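You operate a simulated robot arm through the tools that you are given. There is no shell and no other tool. Be economical: measure what you need, move in short steps, check, and stop when the job is done.

You are at the controls of a simulated robot arm. One attempt, no reset.

JOB
Square the small carton in the corner rail, pad it and fit its lid.
Fine: slide the orange sliding plate along till the carton meets the rail, turn its yellow bar knob to clamp it, and lay the small round pad flat inside.

Only the result counts: the job must be done as asked and must still hold three seconds after the hand-in. Knocking over, shifting, dropping, spilling or breaking anything else fails it. A push-on lid holds only when it is set on centred and level and pressed home; a screw cap is set on level and turned clockwise until tight.

ROBOT AND FRAMES
A 6-joint arm with a two-finger parallel gripper, fixed in place. Base frame: the origin is at the foot of the arm, x ahead of it, y to its left, z up; the work surface is at about z = 0.9. Readings come in m, degrees, newtons and seconds.
With the tool pointing down near the work surface it reaches from about 0.24 to 0.64 m from the base axis. Its first joint turns from -66.0 to 66.0 degrees. Payload 2.7 kg.
Tool frame: the origin (TCP) lies between the finger pads and is the grasp point; the fingertips stand 0.023 m ahead of it; z points along the fingers, y is the line along which they close. The gripper opens to 0.094 m. The fingers are 0.038 m wide and 0.01 m thick; the gripper's body (0.054 by 0.096 m) begins 0.039 m behind the TCP.
Orientation is that of the tool frame in the base frame, as a unit quaternion [x, y, z, w]. With the fingers straight down and closing along the base's y, the tool's x points along the base's -x, its y along +y and its z along -z.

CONTROLS
- The arm moves only by the tool jog_arm. Its argument "plan" is one flat list of numbers, 6 for each row, row after row: the shift along the base's x, y, z in units of 20 mm (1.0 is 20 mm), then the turn, a rotation vector about the base's x, y, z in units of 6 degrees (1.0 is 6 degrees). In form: [tx, ty, tz, wx, wy, wz, tx, ty, tz, wx, wy, wz, ...]. A call has 1 to 20 rows; each row shifts and turns the commanded pose from where the row before left it. "gripper" is the gripper command, from -1 (fully open) to 1 (shut), values between in proportion, set as the call begins (left out, the last holds). A call with a number of a shift or a turn outside -1 to 1 is refused whole. A row lasts 0.2 s, in which the tool goes at most 0.05 m and 8.6 degrees; a call with a longer step from one row to the next is refused whole, and so is a gripper value outside its range. A pose out of reach is approached as far as the arm can. The call stops where the force on the tool passes 70 N (or 10 N more than at its start, if that is more) or the arm is blocked; 0.2 s more then pass. The fingers move at their own pace (about 0.045 m/s each) and stop on an object; they squeeze with about 30 N. The grip force told is the motor's: it shows also when the fingers shut on nothing. Time passes only in rows, and 0.2 s behind the last, so rows that do not move let the fingers close. It gives the time, the measured TCP pose, the force on the tool (base axes), the opening and the grip force at its end, in the units of the frame above (readings bear some noise), with the torque about the TCP (base axes, N m) and any sound that the robot's microphone picked up.
- Cameras (640 x 400 px; columns grow to the right, rows downward): "scene" is fixed at [0.0806, -0.433, 1.4168]; the picture's right is [0.74, -0.67, 0.00], its down [-0.31, -0.35, -0.89] and it looks along [0.59, 0.66, -0.47] (base axes); focal length 310 px, centre (320, 200). "wrist" rides on the gripper at [0.086, 0.016, -0.074] in the tool frame; the picture's right is [-0.18, 0.98, 0.00], its down [-0.58, -0.11, -0.81] and it looks along [-0.79, -0.15, 0.59] (tool axes); focal length 243 px, centre (320, 200). There is no depth. A picture from a camera that has moved, and an enlarged one, comes with that camera's place and axes in the base frame and with its lens.
- camera(camera): a new picture of that camera. No time passes.
- zoom(camera, box): a new picture of the part [left, top, right, bottom] of that camera's present view, enlarged. No time passes.
- job_done(): hands the job in; it is judged then, once.

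Go step by step. Nothing tells you positions but the pictures and the camera data: compare them with the known pose of the tool, close in by small moves and look again before you grip or let go. The budget is 120 turns and 68 pictures, counting those below and the enlarged ones. Unless the task says otherwise, let go and move clear before handing in.

The tools are called after "Request:" as name(argument=value, ...) on one line, values as JSON. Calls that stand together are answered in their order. jog_arm: Moves the arm, as the interface text tells. Its arguments: {"type":"object","properties":{"plan":{"type":"array"},"gripper":{"type":"number"}},"required":["plan"]} The other tools are called the same way: camera (camera) takes a picture; zoom (camera, box) takes an enlarged picture of a part of a camera's view; job_done () hands the job in.

At the start:

```text
time: 0.0
tcp_pos: [0.3936, -0.0093, 1.2206]
tool_rot: [0.0, 1.0, 0.0, 0.0]
ft_force: [-1.0, 0.1, 0.3]
ft_torque: [0.04, 0.0, -0.03]
gripper_width: 0.094
grasp_force: 0.1
```

scene: 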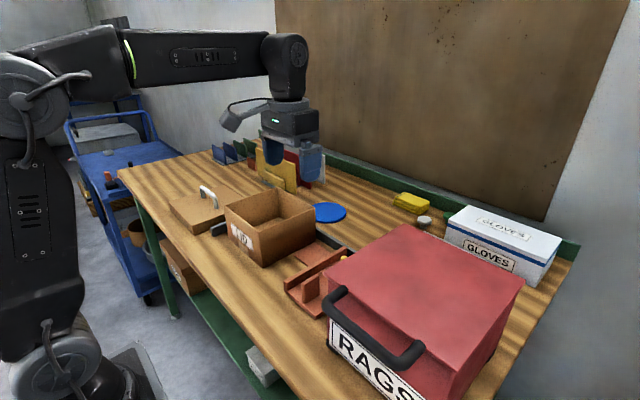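
wrist: 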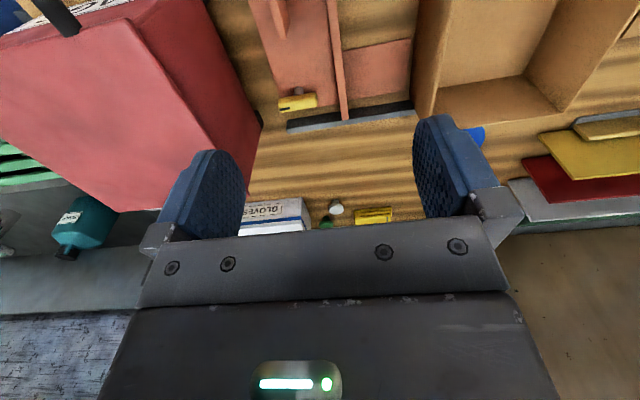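

I see the open carton on the bench, with a lid with handle to its left, a blue round pad, and the orange sliding plate with rail near the red box. I'll zoom in to measure these.

Request:
zoom(camera="scene", box=[150, 160, 360, 330])

Request:
zoom(camera="scene", box=[260, 220, 380, 330])

Request:
zoom(camera="wrist", box=[200, 0, 640, 240])

```text
2.35 times, centred on (255, 245) of scene
camera zoom: at [0.0806, -0.433, 1.4168], right [0.74, -0.67, 0.0], down [-0.31, -0.35, -0.89], along [0.59, 0.66, -0.47], focal length 729 px, centre (473, 94)
```

zoom: 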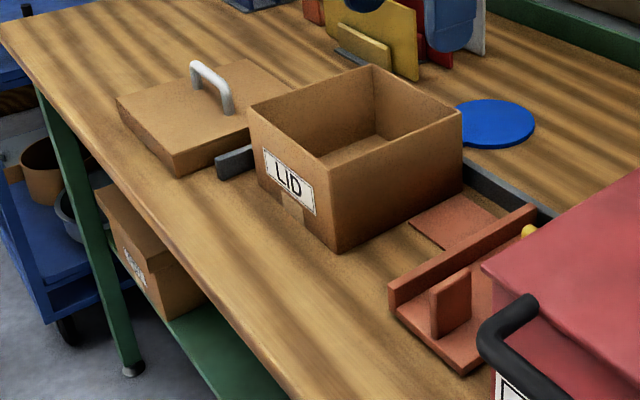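

```text
3.64 times, centred on (320, 275) of scene
camera zoom: at [0.0806, -0.433, 1.4168], right [0.74, -0.67, 0.0], down [-0.31, -0.35, -0.89], along [0.59, 0.66, -0.47], focal length 1127 px, centre (320, -73)
```

zoom: 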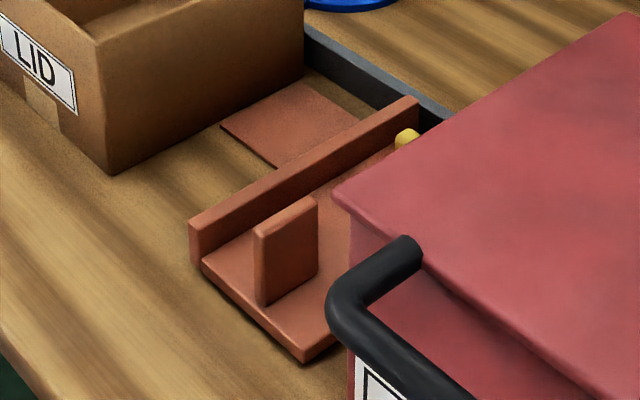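

```text
1.45 times, centred on (420, 120) of wrist
camera zoom: at [0.3059, 0.0072, 1.2933], right [0.18, 0.98, 0.0], down [0.58, -0.11, 0.81], along [0.79, -0.15, -0.59], focal length 353 px, centre (174, 316)
```

zoom: 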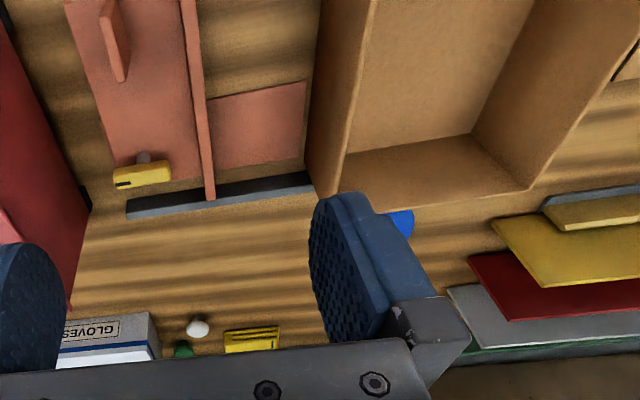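

The carton is around x 0.38–0.56, y 0.12–0.29. The plate wall is near y≈0.01 and the side rail near y≈0.34. I'll move left and higher for a better view of the pad, the lid and the rail.

Request:
jog_arm(plan=[0, 1, 0, 0, 0, 0, 0, 1, 0, 0, 0, 0, 0, 1, 0, 0, 0, 0, 0, 1, 0, 0, 0, 0, 0, 1, 0, 0, 0, 0, 0, 1, 0, 0, 0, 0, 0, 1, 0, 0, 0, 0, 0, 1, 0, 0, 0, 0, 0, 1, 0, 0, 0, 0, 0, 1, 0, 0, 0, 0, 0, 0, 0, 0, 0, 0])

Request:
camera(camera="wrist")

Request:
camera(camera="scene")

```text
time: 2.4
tcp_pos: [0.3941, 0.1925, 1.2209]
tool_rot: [0.0, 1.0, 0.0, 0.0]
ft_force: [-0.5, 0.1, -0.4]
ft_torque: [0.01, 0.01, 0.0]
gripper_width: 0.0939
grasp_force: 0.0
```

```text
62 pictures are left
camera wrist: at [0.3064, 0.2069, 1.2939], right [0.18, 0.98, 0.0], down [0.58, -0.11, 0.81], along [0.79, -0.15, -0.59], focal length 243 px, centre (320, 200)
```

wrist: 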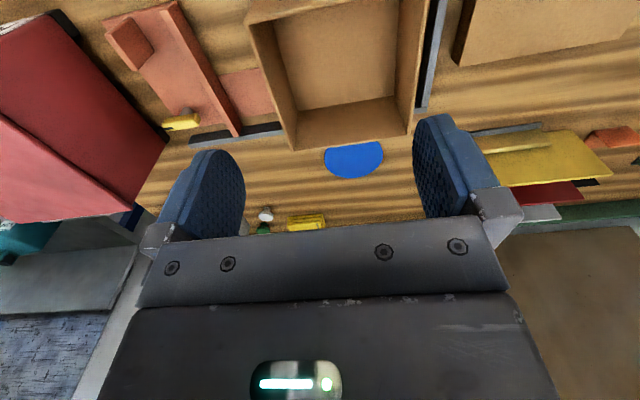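

```text
61 pictures are left
```

scene: 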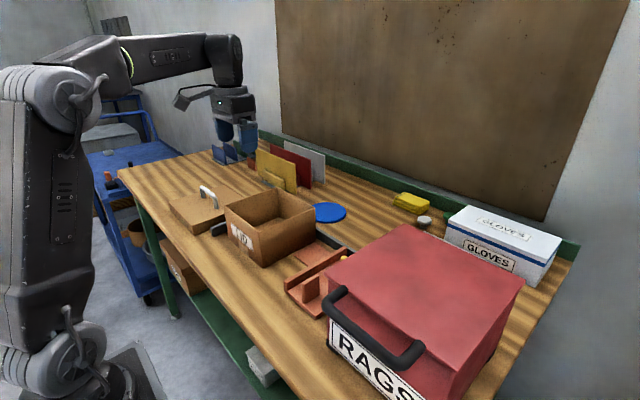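

I'll zoom in on the pad and the rails.

Request:
zoom(camera="wrist", box=[220, 60, 460, 210])

Request:
zoom(camera="scene", box=[290, 180, 370, 240])

Request:
zoom(camera="wrist", box=[90, 0, 290, 150])

```text
2.67 times, centred on (340, 135) of wrist
camera zoom: at [0.3064, 0.2069, 1.2939], right [0.18, 0.98, 0.0], down [0.58, -0.11, 0.81], along [0.79, -0.15, -0.59], focal length 647 px, centre (267, 373)
```

zoom: 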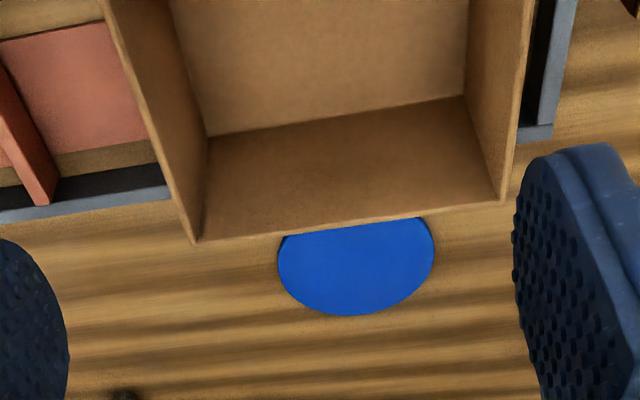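

```text
6.67 times, centred on (330, 210) of scene
camera zoom: at [0.0806, -0.433, 1.4168], right [0.74, -0.67, 0.0], down [-0.31, -0.35, -0.89], along [0.59, 0.66, -0.47], focal length 2066 px, centre (253, 133)
```

zoom: 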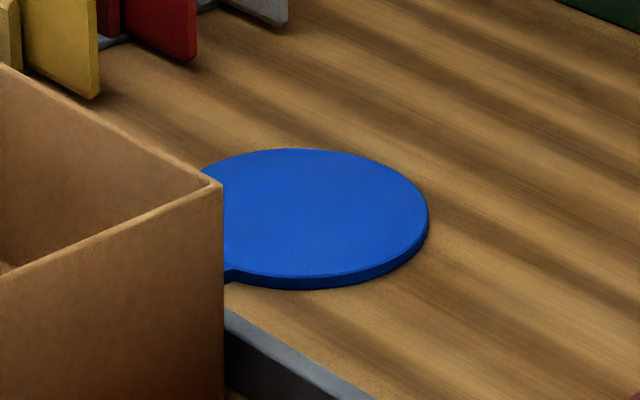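

```text
2.67 times, centred on (190, 75) of wrist
camera zoom: at [0.3064, 0.2069, 1.2939], right [0.18, 0.98, 0.0], down [0.58, -0.11, 0.81], along [0.79, -0.15, -0.59], focal length 647 px, centre (667, 533)
```

zoom: 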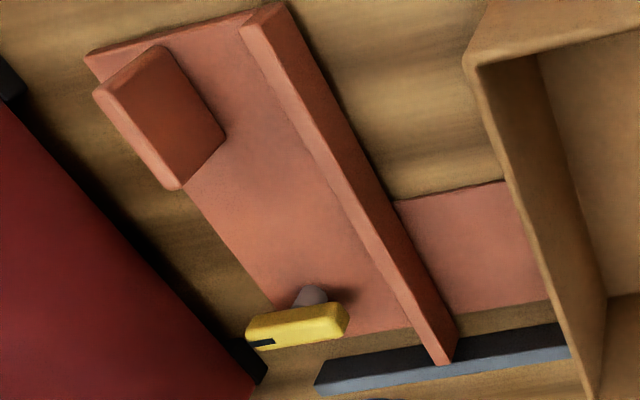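

The pad is about 13 cm across, and it seems to have a tab or notch on the side hidden behind the carton. I'll look from farther forward.

Request:
jog_arm(plan=[1, 0, 0, 0, 0, 0, 1, 0, 0, 0, 0, 0, 1, 0, 0, 0, 0, 0, 1, 0, 0, 0, 0, 0, 1, 0, 0, 0, 0, 0, 1, 0, 0, 0, 0, 0, 1, 0, 0, 0, 0, 0, 0, 0, 0, 0, 0, 0])

Request:
camera(camera="wrist")

```text
time: 4.2
tcp_pos: [0.5167, 0.1882, 1.2143]
tool_rot: [0.0, 1.0, 0.0, 0.0]
ft_force: [-0.4, -0.5, 0.2]
ft_torque: [0.01, 0.01, 0.01]
gripper_width: 0.094
grasp_force: 0.0
out of reach, approached as far as the arm can: row 6, 7
```

```text
57 pictures are left
camera wrist: at [0.4291, 0.2039, 1.2875], right [0.18, 0.98, 0.0], down [0.58, -0.11, 0.81], along [0.79, -0.15, -0.59], focal length 243 px, centre (320, 200)
```

wrist: 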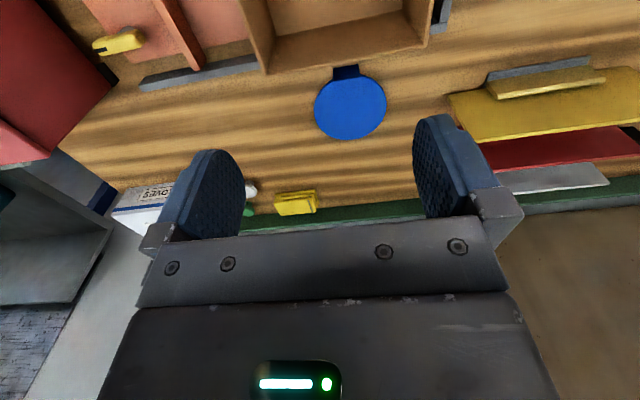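

Request:
zoom(camera="wrist", box=[280, 40, 420, 150])

Request:
zoom(camera="wrist", box=[60, 0, 280, 120])

```text
3.64 times, centred on (350, 95) of wrist
camera zoom: at [0.4291, 0.2039, 1.2875], right [0.18, 0.98, 0.0], down [0.58, -0.11, 0.81], along [0.79, -0.15, -0.59], focal length 882 px, centre (211, 582)
```

zoom: 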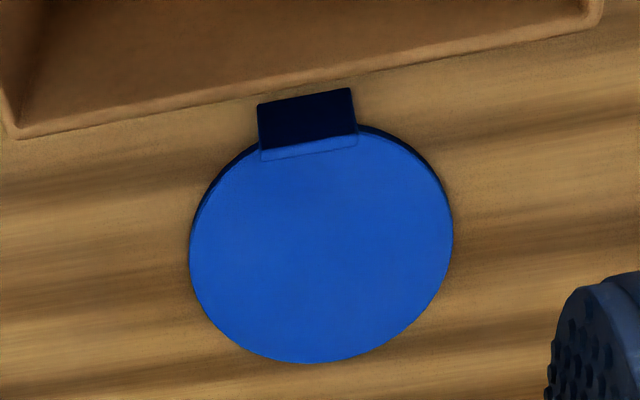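

```text
2.91 times, centred on (170, 60) of wrist
camera zoom: at [0.4291, 0.2039, 1.2875], right [0.18, 0.98, 0.0], down [0.58, -0.11, 0.81], along [0.79, -0.15, -0.59], focal length 706 px, centre (756, 607)
```

zoom: 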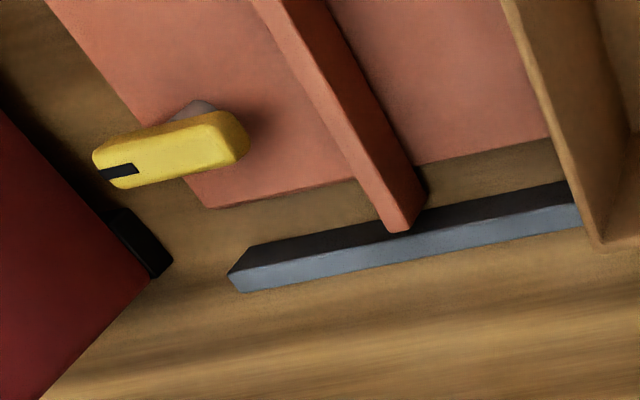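

The pad carries an upright tab about 4 cm high on its near rim. First comes the plate: its handle block is near (0.40, -0.066). I'll move above it.

Request:
jog_arm(plan=[-0.45, -1, 0, 0, 0, 0, -0.45, -1, 0, 0, 0, 0, -0.45, -1, 0, 0, 0, 0, -0.45, -1, 0, 0, 0, 0, -0.45, -1, 0, 0, 0, 0, -0.45, -1, 0, 0, 0, 0, -0.45, -1, 0, 0, 0, 0, -0.45, -1, 0, 0, 0, 0, -0.45, -1, 0, 0, 0, 0, -0.45, -1, 0, 0, 0, 0, -0.45, -1, 0, 0, 0, 0, -0.45, -1, 0, 0, 0, 0, -0.45, -0.75, 0, 0, 0, 0, 0, 0, -1, 0, 0, 0, 0, 0, -1, 0, 0, 0, 0, 0, -1, 0, 0, 0, 0, 0, -1, 0, 0, 0, 0, 0, -1, 0, 0, 0, 0, 0, 0, 0, 0, 0])

Request:
camera(camera="wrist")

Request:
zoom(camera="scene", box=[200, 120, 420, 330])

```text
time: 8.2
tcp_pos: [0.3992, -0.0664, 1.1155]
tool_rot: [0.0, 1.0, 0.0, 0.0]
ft_force: [-0.9, 0.5, 0.3]
ft_torque: [-0.04, 0.0, -0.03]
gripper_width: 0.0939
grasp_force: 0.0
```

```text
54 pictures are left
camera wrist: at [0.3118, -0.0508, 1.188], right [0.18, 0.98, 0.0], down [0.58, -0.11, 0.81], along [0.79, -0.15, -0.59], focal length 243 px, centre (320, 200)
```

wrist: 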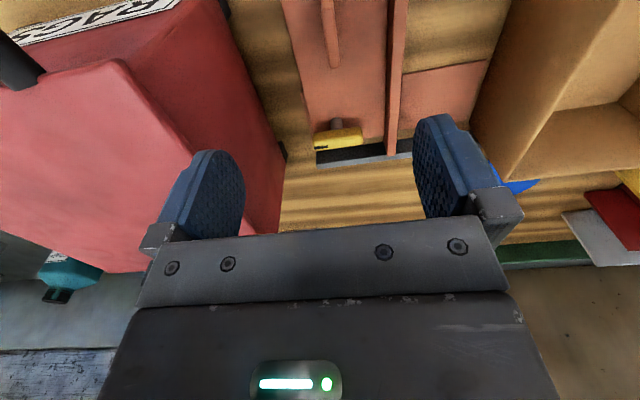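

```text
1.90 times, centred on (310, 225) of scene
camera zoom: at [0.0806, -0.433, 1.4168], right [0.74, -0.67, 0.0], down [-0.31, -0.35, -0.89], along [0.59, 0.66, -0.47], focal length 590 px, centre (339, 152)
```

zoom: 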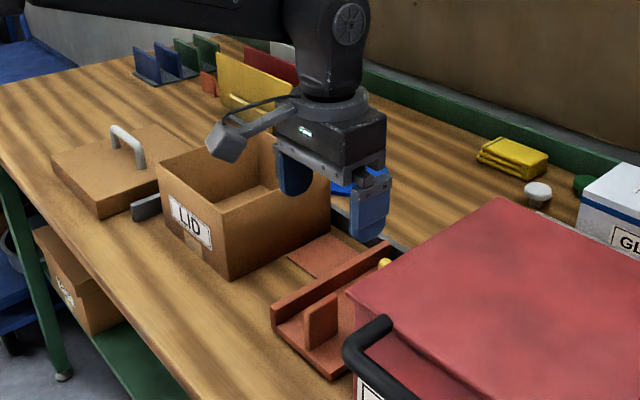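

The block's centreline is at y≈-0.061 and its top at z≈0.96. I'll descend partway with the fingers partly open and check.

Request:
jog_arm(plan=[0, 0.25, -1, 0, 0, 0, 0, 0, -1, 0, 0, 0, 0, 0, -1, 0, 0, 0, 0, 0, -1, 0, 0, 0, 0, 0, -1, 0, 0, 0, 0, 0, -0.9, 0, 0, 0, 0, 0, 0, 0, 0, 0], gripper=-0.3)

Request:
camera(camera="wrist")

Request:
zoom(camera="scene", box=[250, 180, 390, 330])

```text
time: 9.8
tcp_pos: [0.3991, -0.0623, 0.9946]
tool_rot: [0.0, 1.0, 0.001, 0.0]
ft_force: [-0.1, 0.4, 0.0]
ft_torque: [0.0, 0.04, 0.02]
gripper_width: 0.0612
grasp_force: 0.0
```

```text
52 pictures are left
camera wrist: at [0.3122, -0.0463, 1.0683], right [0.18, 0.98, 0.0], down [0.58, -0.11, 0.81], along [0.79, -0.15, -0.59], focal length 243 px, centre (320, 200)
```

wrist: 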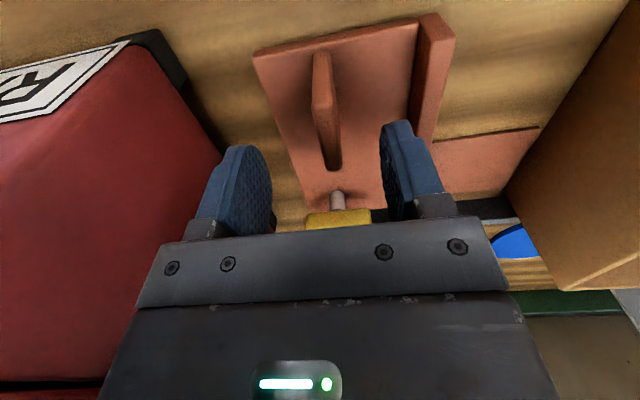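

```text
2.67 times, centred on (320, 255) of scene
camera zoom: at [0.0806, -0.433, 1.4168], right [0.74, -0.67, 0.0], down [-0.31, -0.35, -0.89], along [0.59, 0.66, -0.47], focal length 826 px, centre (320, 53)
```

zoom: 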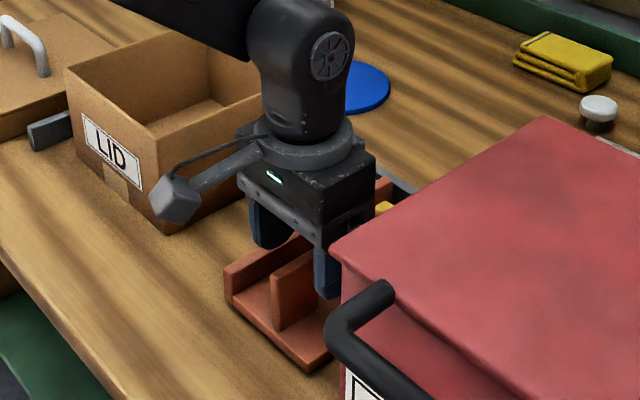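

The block is at x 0.377–0.42, y≈-0.058, with its top at z≈0.964. I'll descend and grip.

Request:
jog_arm(plan=[0, 0.15, -1, 0, 0, 0, 0, 0, -1, 0, 0, 0, 0, 0, -0.4, 0, 0, 0])

Request:
jog_arm(plan=[0, 0, 0, 0, 0, 0, 0, 0, 0, 0, 0, 0, 0, 0, 0, 0, 0, 0, 0, 0, 0, 0, 0, 0], gripper=1)

```text
time: 10.6
tcp_pos: [0.3991, -0.0577, 0.9462]
tool_rot: [0.0, 1.0, -0.001, 0.0]
ft_force: [0.0, 0.3, 0.3]
ft_torque: [0.02, -0.02, -0.03]
gripper_width: 0.0611
grasp_force: 0.1
```

```text
time: 11.6
tcp_pos: [0.3993, -0.0553, 0.9472]
tool_rot: [0.0, 1.0, 0.001, 0.0]
ft_force: [-0.8, 16.4, -0.8]
ft_torque: [-0.71, -0.08, -0.21]
gripper_width: 0.0098
grasp_force: 43.3
```

I have the block. Now I'll slide the plate in +y.

Request:
jog_arm(plan=[0, 0.5, 0, 0, 0, 0, 0, 0.5, 0, 0, 0, 0, 0, 0.5, 0, 0, 0, 0, 0, 0.5, 0, 0, 0, 0, 0, 0, 0, 0, 0, 0])

```text
time: 12.8
tcp_pos: [0.3998, -0.0178, 0.9467]
tool_rot: [-0.001, 1.0, -0.001, 0.001]
ft_force: [13.4, -1.1, -21.8]
ft_torque: [-0.01, 1.02, -0.06]
gripper_width: 0.0097
grasp_force: 45.1
```

Request:
jog_arm(plan=[0, 0.5, 0, 0, 0, 0, 0, 0.5, 0, 0, 0, 0, 0, 0.5, 0, 0, 0, 0, 0, 0.5, 0, 0, 0, 0, 0, 0, 0, 0, 0, 0])

Request:
zoom(camera="scene", box=[180, 170, 380, 330])

```text
time: 14.0
tcp_pos: [0.3996, 0.021, 0.9478]
tool_rot: [0.0, 1.0, 0.0, 0.0]
ft_force: [11.4, -1.0, -27.6]
ft_torque: [-0.06, -0.76, -0.01]
gripper_width: 0.0098
grasp_force: 44.6
```

```text
2.50 times, centred on (280, 250) of scene
camera zoom: at [0.0813, -0.433, 1.4168], right [0.74, -0.67, 0.0], down [-0.31, -0.35, -0.88], along [0.59, 0.66, -0.47], focal length 775 px, centre (420, 75)
```

zoom: 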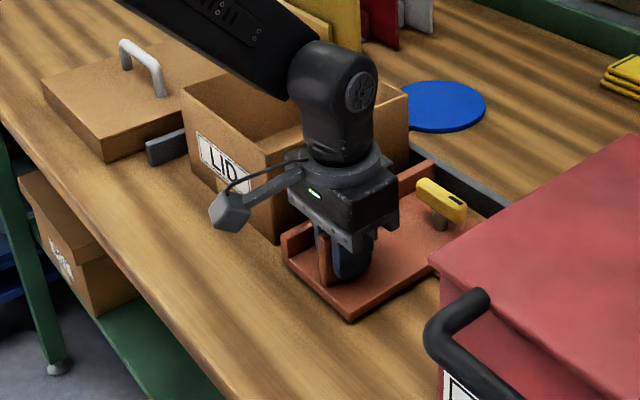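

Request:
jog_arm(plan=[0, 0.5, 0, 0, 0, 0, 0, 0.5, 0, 0, 0, 0, 0, 0.5, 0, 0, 0, 0, 0, 0, 0, 0, 0, 0])

Request:
zoom(camera="scene", box=[180, 170, 380, 330])

Request:
camera(camera="wrist")

```text
time: 15.0
tcp_pos: [0.3975, 0.0512, 0.9476]
tool_rot: [0.0, 1.0, 0.0, -0.001]
ft_force: [11.7, -1.8, -30.9]
ft_torque: [0.21, -0.08, 0.19]
gripper_width: 0.0099
grasp_force: 45.3
```

```text
2.50 times, centred on (280, 250) of scene
camera zoom: at [0.0813, -0.433, 1.4168], right [0.74, -0.67, 0.0], down [-0.31, -0.35, -0.88], along [0.59, 0.66, -0.47], focal length 775 px, centre (420, 75)
```

zoom: 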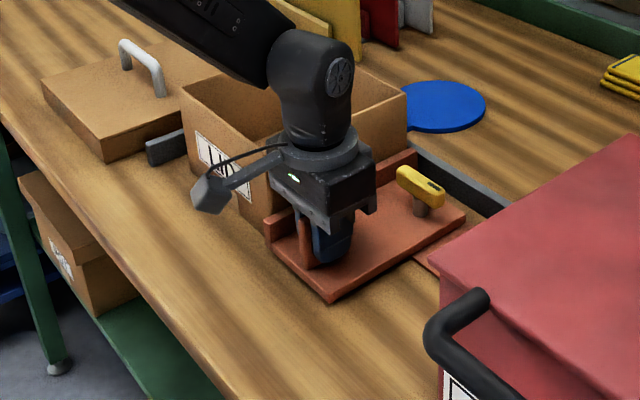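

```text
48 pictures are left
camera wrist: at [0.3112, 0.0672, 1.0214], right [0.18, 0.98, 0.0], down [0.58, -0.11, 0.81], along [0.79, -0.15, -0.59], focal length 243 px, centre (320, 200)
```

wrist: 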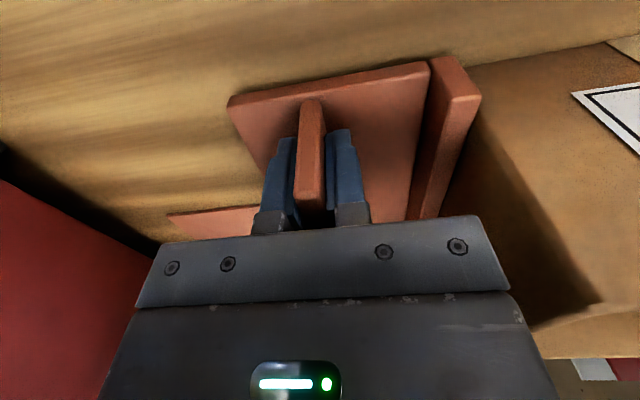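

The plate wall is now at the carton. I'll keep pushing in short steps and watch the force.

Request:
jog_arm(plan=[0, 0.4, 0, 0, 0, 0, 0, 0.4, 0, 0, 0, 0, 0, 0.4, 0, 0, 0, 0, 0, 0, 0, 0, 0, 0])

Request:
zoom(camera="scene", box=[180, 170, 380, 330])

```text
time: 16.0
tcp_pos: [0.3987, 0.0755, 0.9466]
tool_rot: [-0.001, 1.0, 0.001, -0.001]
ft_force: [2.4, -1.2, -25.1]
ft_torque: [0.31, -0.2, 0.12]
gripper_width: 0.01
grasp_force: 45.1
```

```text
2.50 times, centred on (280, 250) of scene
camera zoom: at [0.081, -0.433, 1.4168], right [0.74, -0.67, 0.0], down [-0.31, -0.35, -0.88], along [0.59, 0.66, -0.47], focal length 775 px, centre (420, 75)
```

zoom: 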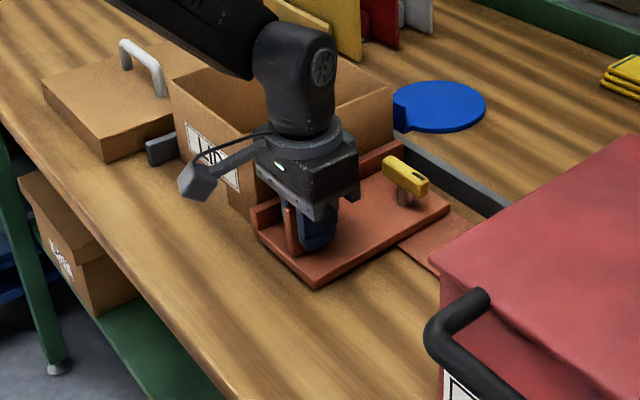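

Request:
jog_arm(plan=[0, 0.3, 0, 0, 0, 0, 0, 0.3, 0, 0, 0, 0, 0, 0, 0, 0, 0, 0])

Request:
jog_arm(plan=[0, 0.25, 0, 0, 0, 0, 0, 0, 0, 0, 0, 0])

Request:
zoom(camera="scene", box=[180, 170, 380, 330])

```text
time: 16.8
tcp_pos: [0.3981, 0.0842, 0.9485]
tool_rot: [0.001, 1.0, -0.002, -0.001]
ft_force: [-3.3, -42.8, -11.2]
ft_torque: [1.46, -1.15, 0.65]
gripper_width: 0.0099
grasp_force: 45.4
```

```text
time: 17.2
tcp_pos: [0.398, 0.0837, 0.9475]
tool_rot: [0.0, 1.0, -0.006, -0.001]
ft_force: [-3.3, -16.7, 3.3]
ft_torque: [2.04, -0.5, 0.91]
gripper_width: 0.01
grasp_force: 45.2
stopped in row 2: the force on the tool passed its limit at 74 N (the readings are from after the stop); the commanded pose is now the measured one
```

```text
2.50 times, centred on (280, 250) of scene
camera zoom: at [0.0805, -0.4335, 1.4167], right [0.74, -0.67, 0.0], down [-0.31, -0.35, -0.89], along [0.59, 0.66, -0.47], focal length 775 px, centre (420, 75)
```

zoom: 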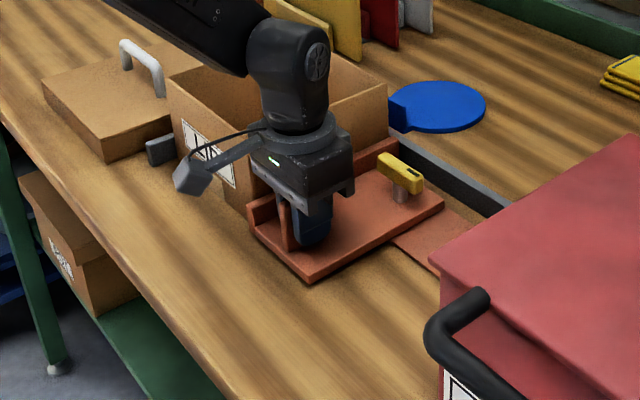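

Fy jumped to -43 N with the motion blocked, so the carton is against the rail. I'll release the block and rise.

Request:
jog_arm(plan=[0, 0, 0, 0, 0, 0, 0, 0, 0, 0, 0, 0, 0, 0, 0, 0, 0, 0, 0, 0, 1, 0, 0, 0, 0, 0, 1, 0, 0, 0, 0, 0, 1, 0, 0, 0, 0, 0, 1, 0, 0, 0, 0, 0, 1, 0, 0, 0, -0.5, 0, 1, 0, 0, 0, -0.5, 0, 1, 0, 0, 0, -0.5, 0, 1, 0, 0, 0, -0.5, 0, 0, 0, 0, 0, 0, 0, 0, 0, 0, 0], gripper=-0.1)

Request:
camera(camera="wrist")

Request:
zoom(camera="scene", box=[180, 170, 380, 330])

```text
time: 20.0
tcp_pos: [0.3593, 0.0864, 1.1068]
tool_rot: [0.003, 1.0, -0.004, -0.002]
ft_force: [-0.8, -0.1, 0.2]
ft_torque: [-0.01, -0.02, -0.01]
gripper_width: 0.0519
grasp_force: 0.1
```

```text
45 pictures are left
camera wrist: at [0.2716, 0.1021, 1.1821], right [0.19, 0.98, -0.01], down [0.58, -0.1, 0.81], along [0.79, -0.16, -0.59], focal length 243 px, centre (320, 200)
```

wrist: 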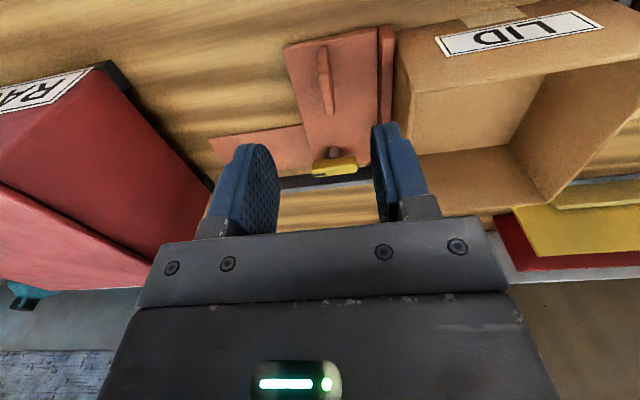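

```text
2.50 times, centred on (280, 250) of scene
camera zoom: at [0.0806, -0.433, 1.4168], right [0.74, -0.67, 0.0], down [-0.31, -0.35, -0.89], along [0.59, 0.66, -0.47], focal length 775 px, centre (420, 75)
```

zoom: 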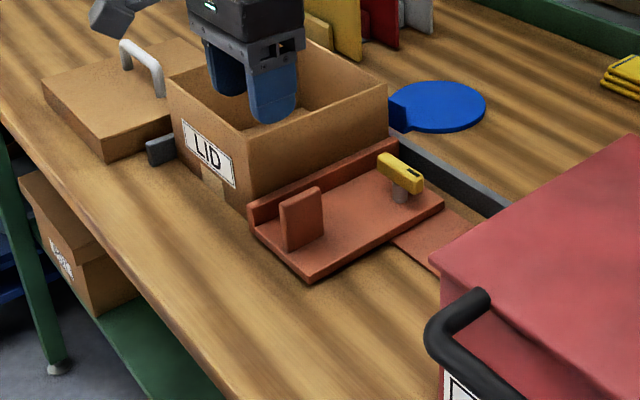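

Carton squared. Now I'll go to the knob at about (0.515, 0.076). I'm yawing +90° so the fingers close across the bar with the camera on the -y side.

Request:
jog_arm(plan=[0, 0, 0, 0.077, -0.038, 0.057, 0.52, -0.033, 0, 0, 0, 1, 0.52, -0.033, 0, 0, 0, 1, 0.52, -0.033, 0, 0, 0, 1, 0.52, -0.033, 0, 0, 0, 1, 0.52, -0.033, 0, 0, 0, 1, 0.52, -0.033, 0, 0, 0, 1, 0.52, -0.033, 0, 0, 0, 1, 0.52, -0.033, 0, 0, 0, 1, 0.52, -0.033, 0, 0, 0, 1, 0.52, -0.033, 0, 0, 0, 1, 0.52, -0.033, 0, 0, 0, 1, 0.52, -0.033, 0, 0, 0, 1, 0.52, -0.033, 0, 0, 0, 1, 0.52, -0.033, 0, 0, 0, 1, 0.52, -0.033, 0, 0, 0, 1, 0, 0, -1, 0, 0, 0, 0, 0, -1, 0, 0, 0, 0, 0, 0, 0, 0, 0])

Request:
camera(camera="wrist")

Request:
zoom(camera="scene", box=[240, 150, 400, 290])

```text
time: 24.0
tcp_pos: [0.5147, 0.0762, 1.0678]
tool_rot: [0.709, -0.705, 0.001, -0.001]
ft_force: [0.1, -0.2, -0.3]
ft_torque: [0.03, 0.01, 0.0]
gripper_width: 0.0517
grasp_force: 0.0
```

```text
43 pictures are left
camera wrist: at [0.4977, -0.011, 1.1415], right [-0.98, 0.18, 0.0], down [0.11, 0.58, 0.81], along [0.15, 0.79, -0.59], focal length 243 px, centre (320, 200)
```

wrist: 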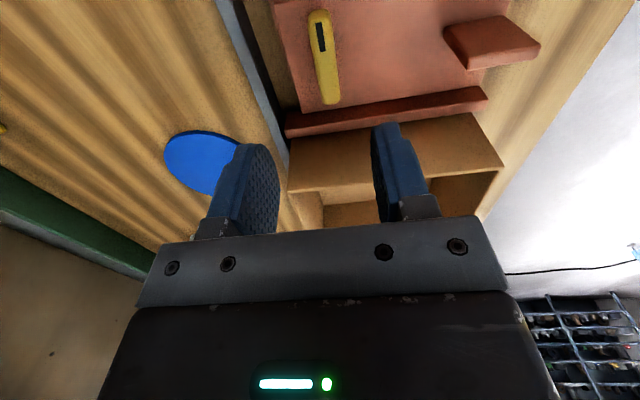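

```text
2.86 times, centred on (320, 220) of scene
camera zoom: at [0.0806, -0.433, 1.4168], right [0.74, -0.67, 0.0], down [-0.31, -0.35, -0.89], along [0.59, 0.66, -0.47], focal length 885 px, centre (320, 143)
```

zoom: 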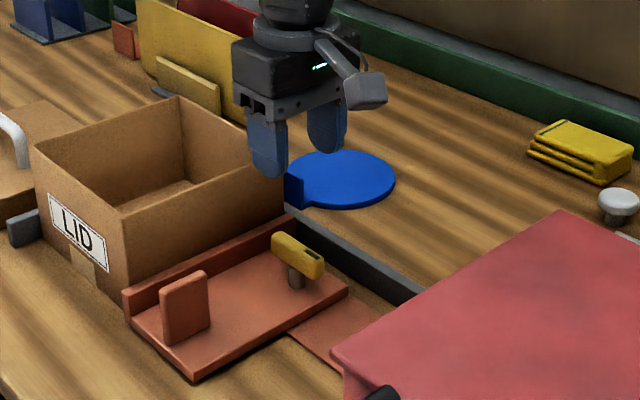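

The knob bar's centre is at (0.510, 0.074), lying along y with its top at about 0.947. I'll descend over it and check before gripping.

Request:
jog_arm(plan=[-0.2, -0.1, -1, 0, 0, 0, 0, 0, -1, 0, 0, 0, 0, 0, -1, 0, 0, 0, 0, 0, -1, 0, 0, 0, 0, 0, -1, 0, 0, 0, 0, 0, -0.9, 0, 0, 0, 0, 0, 0, 0, 0, 0])

Request:
camera(camera="wrist")

Request:
zoom(camera="scene", box=[240, 150, 400, 290])

```text
time: 25.6
tcp_pos: [0.5099, 0.0734, 0.949]
tool_rot: [0.708, -0.706, 0.001, -0.001]
ft_force: [-0.2, 0.8, 0.7]
ft_torque: [0.03, 0.01, 0.02]
gripper_width: 0.0517
grasp_force: 0.1
```

```text
41 pictures are left
camera wrist: at [0.4934, -0.0142, 1.0224], right [-0.98, 0.18, 0.0], down [0.11, 0.58, 0.81], along [0.15, 0.79, -0.59], focal length 243 px, centre (320, 200)
```

wrist: 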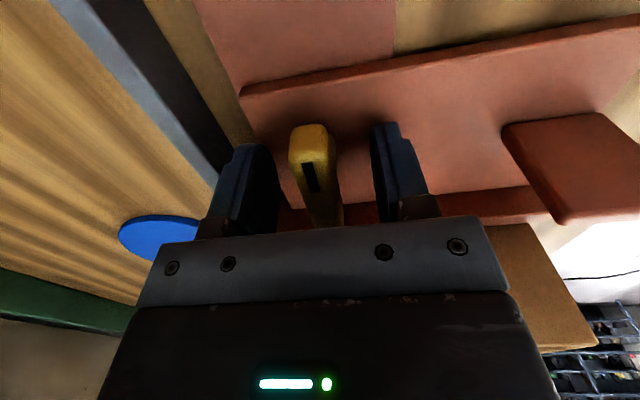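

```text
2.86 times, centred on (320, 220) of scene
camera zoom: at [0.0806, -0.433, 1.4168], right [0.74, -0.67, 0.0], down [-0.31, -0.35, -0.89], along [0.59, 0.66, -0.47], focal length 885 px, centre (320, 143)
```

zoom: 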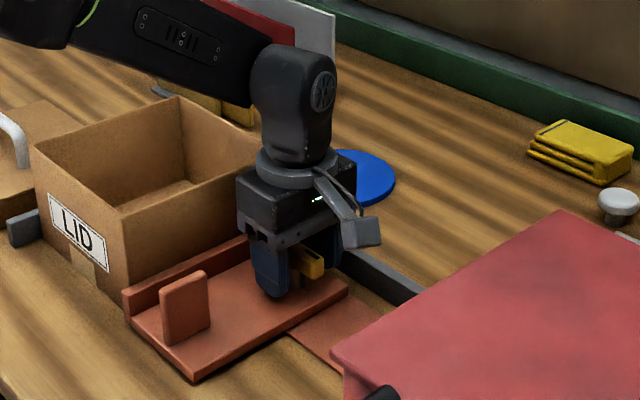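

Request:
jog_arm(plan=[-0.1, 0, 0, 0, 0, 0, 0, 0, 0, 0, 0, 0, 0, 0, 0, 0, 0, 0, 0, 0, 0, 0, 0, 0], gripper=1)

Request:
jog_arm(plan=[0, 0, 0, 0, 0, -0.7, 0, 0, 0, 0, 0, -0.7, 0, 0, 0, 0, 0, 0])

```text
time: 26.6
tcp_pos: [0.51, 0.073, 0.9501]
tool_rot: [0.709, -0.706, 0.001, -0.002]
ft_force: [21.5, 0.8, -4.1]
ft_torque: [0.14, 0.98, -0.11]
gripper_width: 0.0161
grasp_force: 44.9
```

```text
time: 27.4
tcp_pos: [0.5088, 0.0739, 0.9502]
tool_rot: [-0.654, 0.756, -0.002, 0.002]
ft_force: [31.9, 0.5, -3.2]
ft_torque: [-0.86, 1.29, -0.06]
gripper_width: 0.0159
grasp_force: 44.7
```

It turns freely clockwise with little torque. I'll re-centre slightly and continue.

Request:
jog_arm(plan=[0.1, 0, 0, 0, 0, -0.7, 0, 0, 0, 0, 0, -0.8, 0, 0, 0, 0, 0, -0.8, 0, 0, 0, 0, 0, -0.8, 0, 0, 0, 0, 0, 0])

```text
time: 28.6
tcp_pos: [0.5095, 0.0727, 0.9494]
tool_rot: [-0.524, 0.852, 0.0, 0.0]
ft_force: [-10.6, 1.0, 5.4]
ft_torque: [1.11, -1.08, 0.03]
gripper_width: 0.016
grasp_force: 44.9
```

Request:
jog_arm(plan=[0, 0, 0, 0, 0, -0.8, 0, 0, 0, 0, 0, -0.8, 0, 0, 0, 0, 0, -0.8, 0, 0, 0, 0, 0, -0.8, 0, 0, 0, 0, 0, 0])

Request:
zoom(camera="scene", box=[240, 150, 400, 290])

```text
time: 29.8
tcp_pos: [0.5081, 0.0735, 0.9498]
tool_rot: [-0.373, 0.928, 0.0, -0.001]
ft_force: [-27.9, 0.3, 8.7]
ft_torque: [0.67, -1.0, 0.02]
gripper_width: 0.0157
grasp_force: 45.0
```

```text
2.86 times, centred on (320, 220) of scene
camera zoom: at [0.0797, -0.433, 1.4169], right [0.74, -0.67, 0.0], down [-0.31, -0.35, -0.89], along [0.59, 0.66, -0.47], focal length 885 px, centre (320, 143)
```

zoom: 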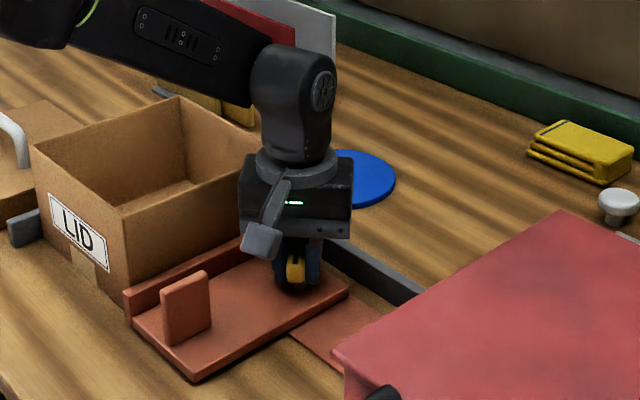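

Request:
jog_arm(plan=[-0.05, 0, 0, 0, 0, -0.8, 0, 0, 0, 0, 0, -0.8, 0, 0, 0, 0, 0, -0.8, 0, 0, 0, 0, 0, -0.8, 0, 0, 0, 0, 0, 0])

Request:
jog_arm(plan=[0, 0, 0, 0, 0, -0.8, 0, 0, 0, 0, 0, -0.8, 0, 0, 0, 0, 0, -0.8, 0, 0, 0, 0, 0, -0.8, 0, 0, 0, 0, 0, 0])

```text
time: 31.0
tcp_pos: [0.5079, 0.0716, 0.9492]
tool_rot: [-0.213, 0.977, 0.0, -0.001]
ft_force: [-21.5, -0.7, 3.4]
ft_torque: [0.3, -0.41, -0.02]
gripper_width: 0.016
grasp_force: 45.1
```

```text
time: 32.2
tcp_pos: [0.508, 0.0734, 0.9503]
tool_rot: [-0.048, 0.999, -0.001, 0.0]
ft_force: [-25.8, 7.3, 5.3]
ft_torque: [0.64, -0.28, 0.04]
gripper_width: 0.0159
grasp_force: 44.9
```

Request:
jog_arm(plan=[0, 0, 0, 0, 0, -0.5, 0, 0, 0, 0, 0, -0.5, 0, 0, 0, 0, 0, -0.5, 0, 0, 0, 0, 0, 0])

Request:
zoom(camera="scene", box=[240, 150, 400, 290])

```text
time: 33.2
tcp_pos: [0.508, 0.0736, 0.9495]
tool_rot: [0.03, 1.0, -0.002, -0.001]
ft_force: [-11.6, 4.3, 0.6]
ft_torque: [0.5, 1.34, 0.99]
gripper_width: 0.016
grasp_force: 44.9
```

```text
2.86 times, centred on (320, 220) of scene
camera zoom: at [0.0803, -0.4329, 1.4169], right [0.74, -0.67, 0.0], down [-0.31, -0.35, -0.89], along [0.59, 0.66, -0.47], focal length 885 px, centre (320, 143)
```

zoom: 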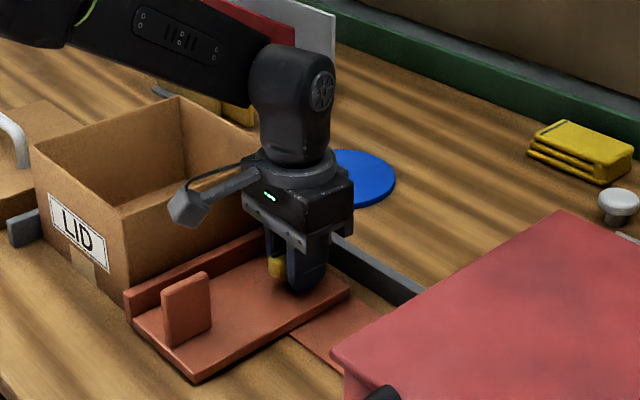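

A torque of about 1 N·m is building just past 90°, which looks like the clamp stop. I'll nudge once more to confirm.

Request:
jog_arm(plan=[0, 0, 0, 0, 0, -0.5, 0, 0, 0, 0, 0, 0])

```text
time: 33.8
tcp_pos: [0.5072, 0.0726, 0.9498]
tool_rot: [0.055, 0.998, -0.002, -0.001]
ft_force: [-16.9, 1.3, 1.3]
ft_torque: [0.12, 0.17, 1.8]
gripper_width: 0.016
grasp_force: 44.8
```

The torque rose to 1.8 N·m, so it's at the stop. I'll release, rise and straighten.

Request:
jog_arm(plan=[0, 0, 0, 0, 0, 0, 0, 0, 0, 0, 0, 0, 0, 0, 0, 0, 0, 0, 0, 0, 0.5, 0, 0, 0, 0, 0, 1, 0, 0, 0, 0, 0, 1, 0, 0, 0, 0, 0, 1, 0, 0, 0, 0, 0, 1, 0, 0, 0, 0, 0, 1, 0, 0, 0, -1, 0, 1, 0, 0, 0.5, -1, 0, 1, 0, 0, 0.5, -1, 0, 1, 0, 0, 0, -1, 0, 0, 0, 0, 0, -1, 0, 0, 0, 0, 0, 0, 0, 0, 0, 0, 0], gripper=-0.2)

Request:
camera(camera="wrist")

Request:
zoom(camera="scene", box=[180, 150, 380, 290])

```text
time: 37.0
tcp_pos: [0.4087, 0.0726, 1.1209]
tool_rot: [0.004, 1.0, -0.001, 0.001]
ft_force: [0.3, 0.2, -0.2]
ft_torque: [0.03, 0.0, -0.02]
gripper_width: 0.0565
grasp_force: 0.1
```

```text
37 pictures are left
camera wrist: at [0.3221, 0.0887, 1.1937], right [0.19, 0.98, 0.0], down [0.58, -0.11, 0.81], along [0.79, -0.15, -0.59], focal length 243 px, centre (320, 200)
```

wrist: 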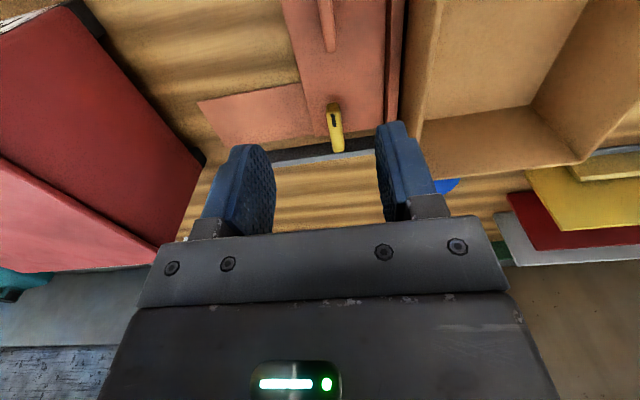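

```text
2.86 times, centred on (280, 220) of scene
camera zoom: at [0.0806, -0.433, 1.4168], right [0.74, -0.67, 0.0], down [-0.31, -0.35, -0.89], along [0.59, 0.66, -0.47], focal length 885 px, centre (434, 143)
```

zoom: 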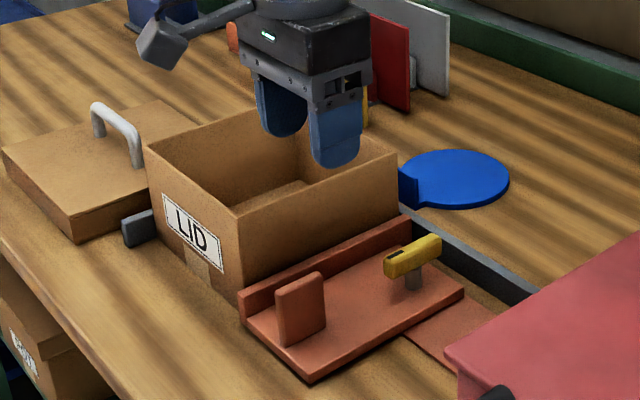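

The knob bar now lies along x, and the carton is flush between the plate and the rail. Next is the pad: I'll yaw 180° so the camera faces away from the carton, moving toward the tab.

Request:
jog_arm(plan=[0.32, 0.36, 0.3, 0, 0, 1, 0.32, 0.36, 0.3, 0, 0, 1, 0.32, 0.36, 0, 0, 0, 1, 0.32, 0.36, 0, 0, 0, 1, 0.32, 0.36, 0, 0, 0, 1, 0.32, 0.36, 0, 0, 0, 1, 0.32, 0.36, 0, 0, 0, 1, 0.32, 0.36, 0, 0, 0, 1, 0.32, 0.36, 0, 0, 0, 1, 0.32, 0.36, 0, 0, 0, 1, 0.32, 0.36, 0, 0, 0, 1, 0.32, 0.36, 0, 0, 0, 1, 0.32, 0.36, 0, 0, 0, 1, 0.32, 0.36, 0, 0, 0, 1, 0.32, 0.36, 0, 0, 0, 1, 0.32, 0.36, 0, 0, 0, 1, 0.32, 0.36, 0, 0, 0, 1, 0.32, 0.36, 0, 0, 0, 1, 0.32, 0.36, 0, 0, 0, 1, 0, 0, 0, 0, 0, 0], gripper=-1)

Request:
jog_arm(plan=[0, 0, 0, 0, 0, 1, 0, 0, 0, 0, 0, 1, 0, 0, 0, 0, 0, 1, 0, 0, 0, 0, 0, 1, 0, 0, 0, 0, 0, 1, 0, 0, 0, 0, 0, 1, 0, 0, 0, 0, 0, 1, 0, 0, 0, 0, 0, 1, 0, 0, 0, 0, 0, 1, 0, 0, 0, 0, 0, 1, 0, 0, 0, 0, 0, 1, 0, 0, 0, 0, 0, 0])

Request:
camera(camera="wrist")

```text
time: 41.2
tcp_pos: [0.5302, 0.2103, 1.1313]
tool_rot: [0.837, -0.547, 0.0, 0.0]
ft_force: [-0.4, -0.1, -0.1]
ft_torque: [0.02, 0.01, 0.02]
gripper_width: 0.094
grasp_force: 0.0
```

```text
time: 43.8
tcp_pos: [0.5315, 0.2108, 1.1316]
tool_rot: [1.0, -0.003, 0.0, -0.001]
ft_force: [-0.1, 0.2, -0.4]
ft_torque: [-0.01, -0.04, -0.02]
gripper_width: 0.0937
grasp_force: 0.0
```

```text
35 pictures are left
camera wrist: at [0.6169, 0.1931, 1.205], right [-0.19, -0.98, 0.0], down [-0.58, 0.11, 0.81], along [-0.79, 0.15, -0.59], focal length 243 px, centre (320, 200)
```

wrist: 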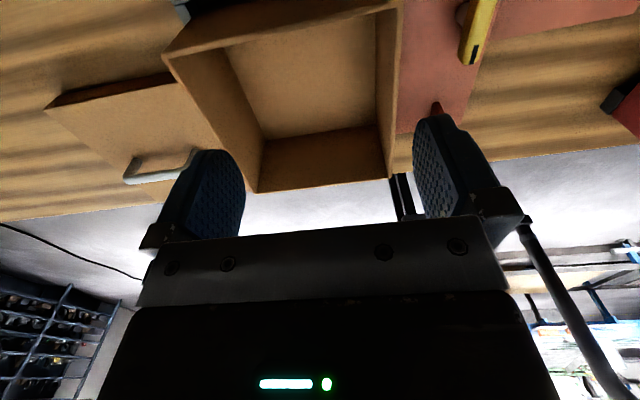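

The yaw worked, and this view puts the carton at x≈0.383–0.557, y≈0.148–0.318. I'll approach above the pad's tab at (0.612, 0.21) and check reach.

Request:
jog_arm(plan=[1, 0, 0, 0, 0, 0, 1, 0, 0, 0, 0, 0, 1, 0, 0, 0, 0, 0, 1, 0, 0, 0, 0, 0, 0.05, 0, -1, 0, 0, 0, 0, 0, -1, 0, 0, 0, 0, 0, -1, 0, 0, 0, 0, 0, -1, 0, 0, 0, 0, 0, -1, 0, 0, 0, 0, 0, 0, 0, 0, 0])

Request:
zoom(camera="scene", box=[240, 130, 400, 260])

```text
time: 45.9
tcp_pos: [0.5735, 0.1927, 1.0333]
tool_rot: [1.0, -0.004, 0.021, -0.008]
ft_force: [-0.2, -2.1, 5.9]
ft_torque: [0.23, 0.07, 0.07]
gripper_width: 0.093
grasp_force: 0.1
out of reach, approached as far as the arm can: row 2, 3, 4
stopped in row 10: the force on the tool passed its limit at 71 N (the readings are from after the stop); the commanded pose is now the measured one
```

```text
3.08 times, centred on (320, 195) of scene
camera zoom: at [0.0805, -0.4331, 1.4168], right [0.74, -0.67, 0.0], down [-0.31, -0.35, -0.89], along [0.59, 0.66, -0.47], focal length 953 px, centre (320, 215)
```

zoom: 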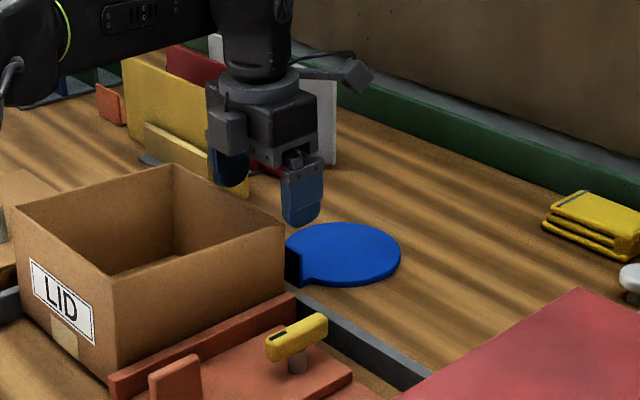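

The arm fell short of reach on the way, and a finger touched the carton's far rim. I'll lift, tilt about 10° (body leaning toward the robot) to gain reach, and look at the carton.

Request:
jog_arm(plan=[0, 0, 1, 0, 0, 0, 0, 0, 1, -0.153, 0, 0.077, 0, 0.4, 0, 0, -0.65, 0, 0, 0.45, 0, 0, -0.65, 0, 0.6, 0, 0, 0, 0, 0, 0.6, 0, 0, 0, 0, 0, 0.6, 0, 0, 0, 0, 0, 0, 0, 0, 0, 0, 0])

Request:
zoom(camera="scene", box=[200, 130, 400, 290])

```text
time: 47.7
tcp_pos: [0.6095, 0.2091, 1.0705]
tool_rot: [0.996, 0.0, 0.087, 0.0]
ft_force: [0.3, 0.2, 0.9]
ft_torque: [-0.02, -0.01, 0.01]
gripper_width: 0.094
grasp_force: 0.1
```

```text
2.50 times, centred on (300, 210) of scene
camera zoom: at [0.0806, -0.433, 1.4168], right [0.74, -0.67, 0.0], down [-0.31, -0.35, -0.89], along [0.59, 0.66, -0.47], focal length 775 px, centre (370, 175)
```

zoom: 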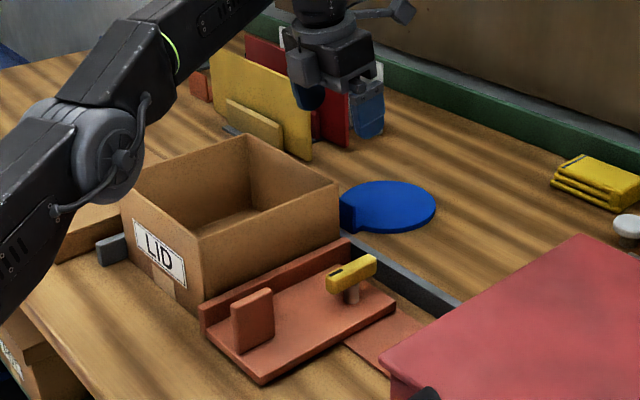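

The carton is intact. I'm now over the tab with a 10° lean. I'll descend partway and check the alignment.

Request:
jog_arm(plan=[0.1, 0, -1, 0, 0, 0, 0.1, 0, -1, 0, 0, 0, 0, 0, -1, 0, 0, 0, 0, 0, -0.6, 0, 0, 0, 0, 0, 0, 0, 0, 0])

Request:
zoom(camera="scene", box=[250, 130, 390, 240])

```text
time: 48.9
tcp_pos: [0.614, 0.2091, 0.9998]
tool_rot: [0.996, -0.001, 0.087, -0.001]
ft_force: [-0.4, 1.1, 0.3]
ft_torque: [0.02, 0.01, 0.07]
gripper_width: 0.0941
grasp_force: 0.1
```

```text
3.64 times, centred on (320, 185) of scene
camera zoom: at [0.0806, -0.433, 1.4168], right [0.74, -0.67, 0.0], down [-0.31, -0.35, -0.89], along [0.59, 0.66, -0.47], focal length 1127 px, centre (320, 254)
```

zoom: 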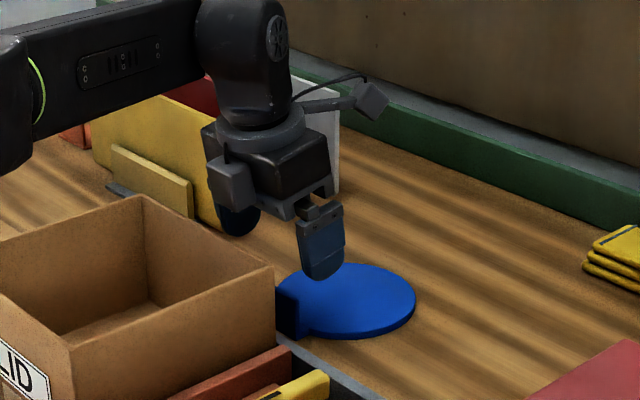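

There's a grey block on the gripper's side facing the carton. I'll check how far it sticks out before going lower.

Request:
zoom(camera="scene", box=[280, 140, 350, 220])

```text
5.00 times, centred on (315, 180) of scene
camera zoom: at [0.0806, -0.433, 1.4168], right [0.74, -0.67, 0.0], down [-0.31, -0.35, -0.89], along [0.59, 0.66, -0.47], focal length 1549 px, centre (345, 300)
```

zoom: 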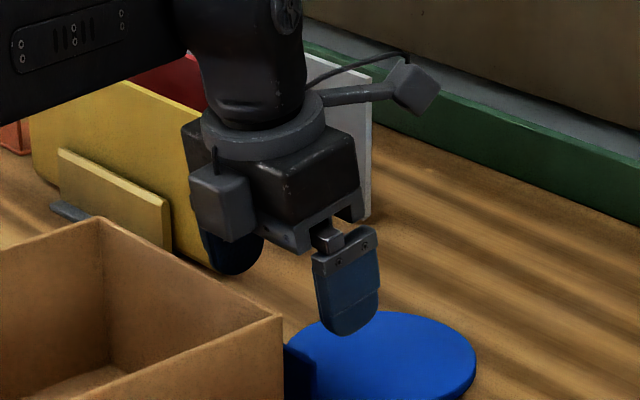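

The block protrudes about 2 cm, so I'll shift 1 cm farther from the carton and then descend.

Request:
jog_arm(plan=[0.5, 0, 0, 0, 0, 0, 0, 0, -0.6, 0, 0, 0, 0, 0, -0.6, 0, 0, 0, 0, 0, 0, 0, 0, 0])

Request:
zoom(camera="scene", box=[280, 140, 350, 220])

```text
time: 49.9
tcp_pos: [0.624, 0.2091, 0.9747]
tool_rot: [0.996, 0.0, 0.087, -0.001]
ft_force: [0.2, 0.2, 0.3]
ft_torque: [-0.04, 0.03, -0.01]
gripper_width: 0.0939
grasp_force: 0.0
```

```text
5.00 times, centred on (315, 180) of scene
camera zoom: at [0.0806, -0.433, 1.4168], right [0.74, -0.67, 0.0], down [-0.31, -0.35, -0.89], along [0.59, 0.66, -0.47], focal length 1549 px, centre (345, 300)
```

zoom: 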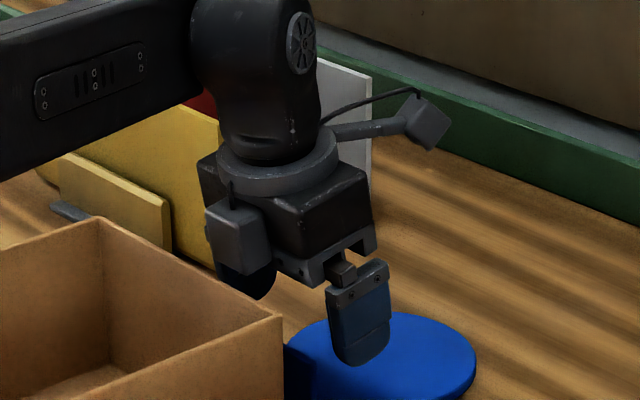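

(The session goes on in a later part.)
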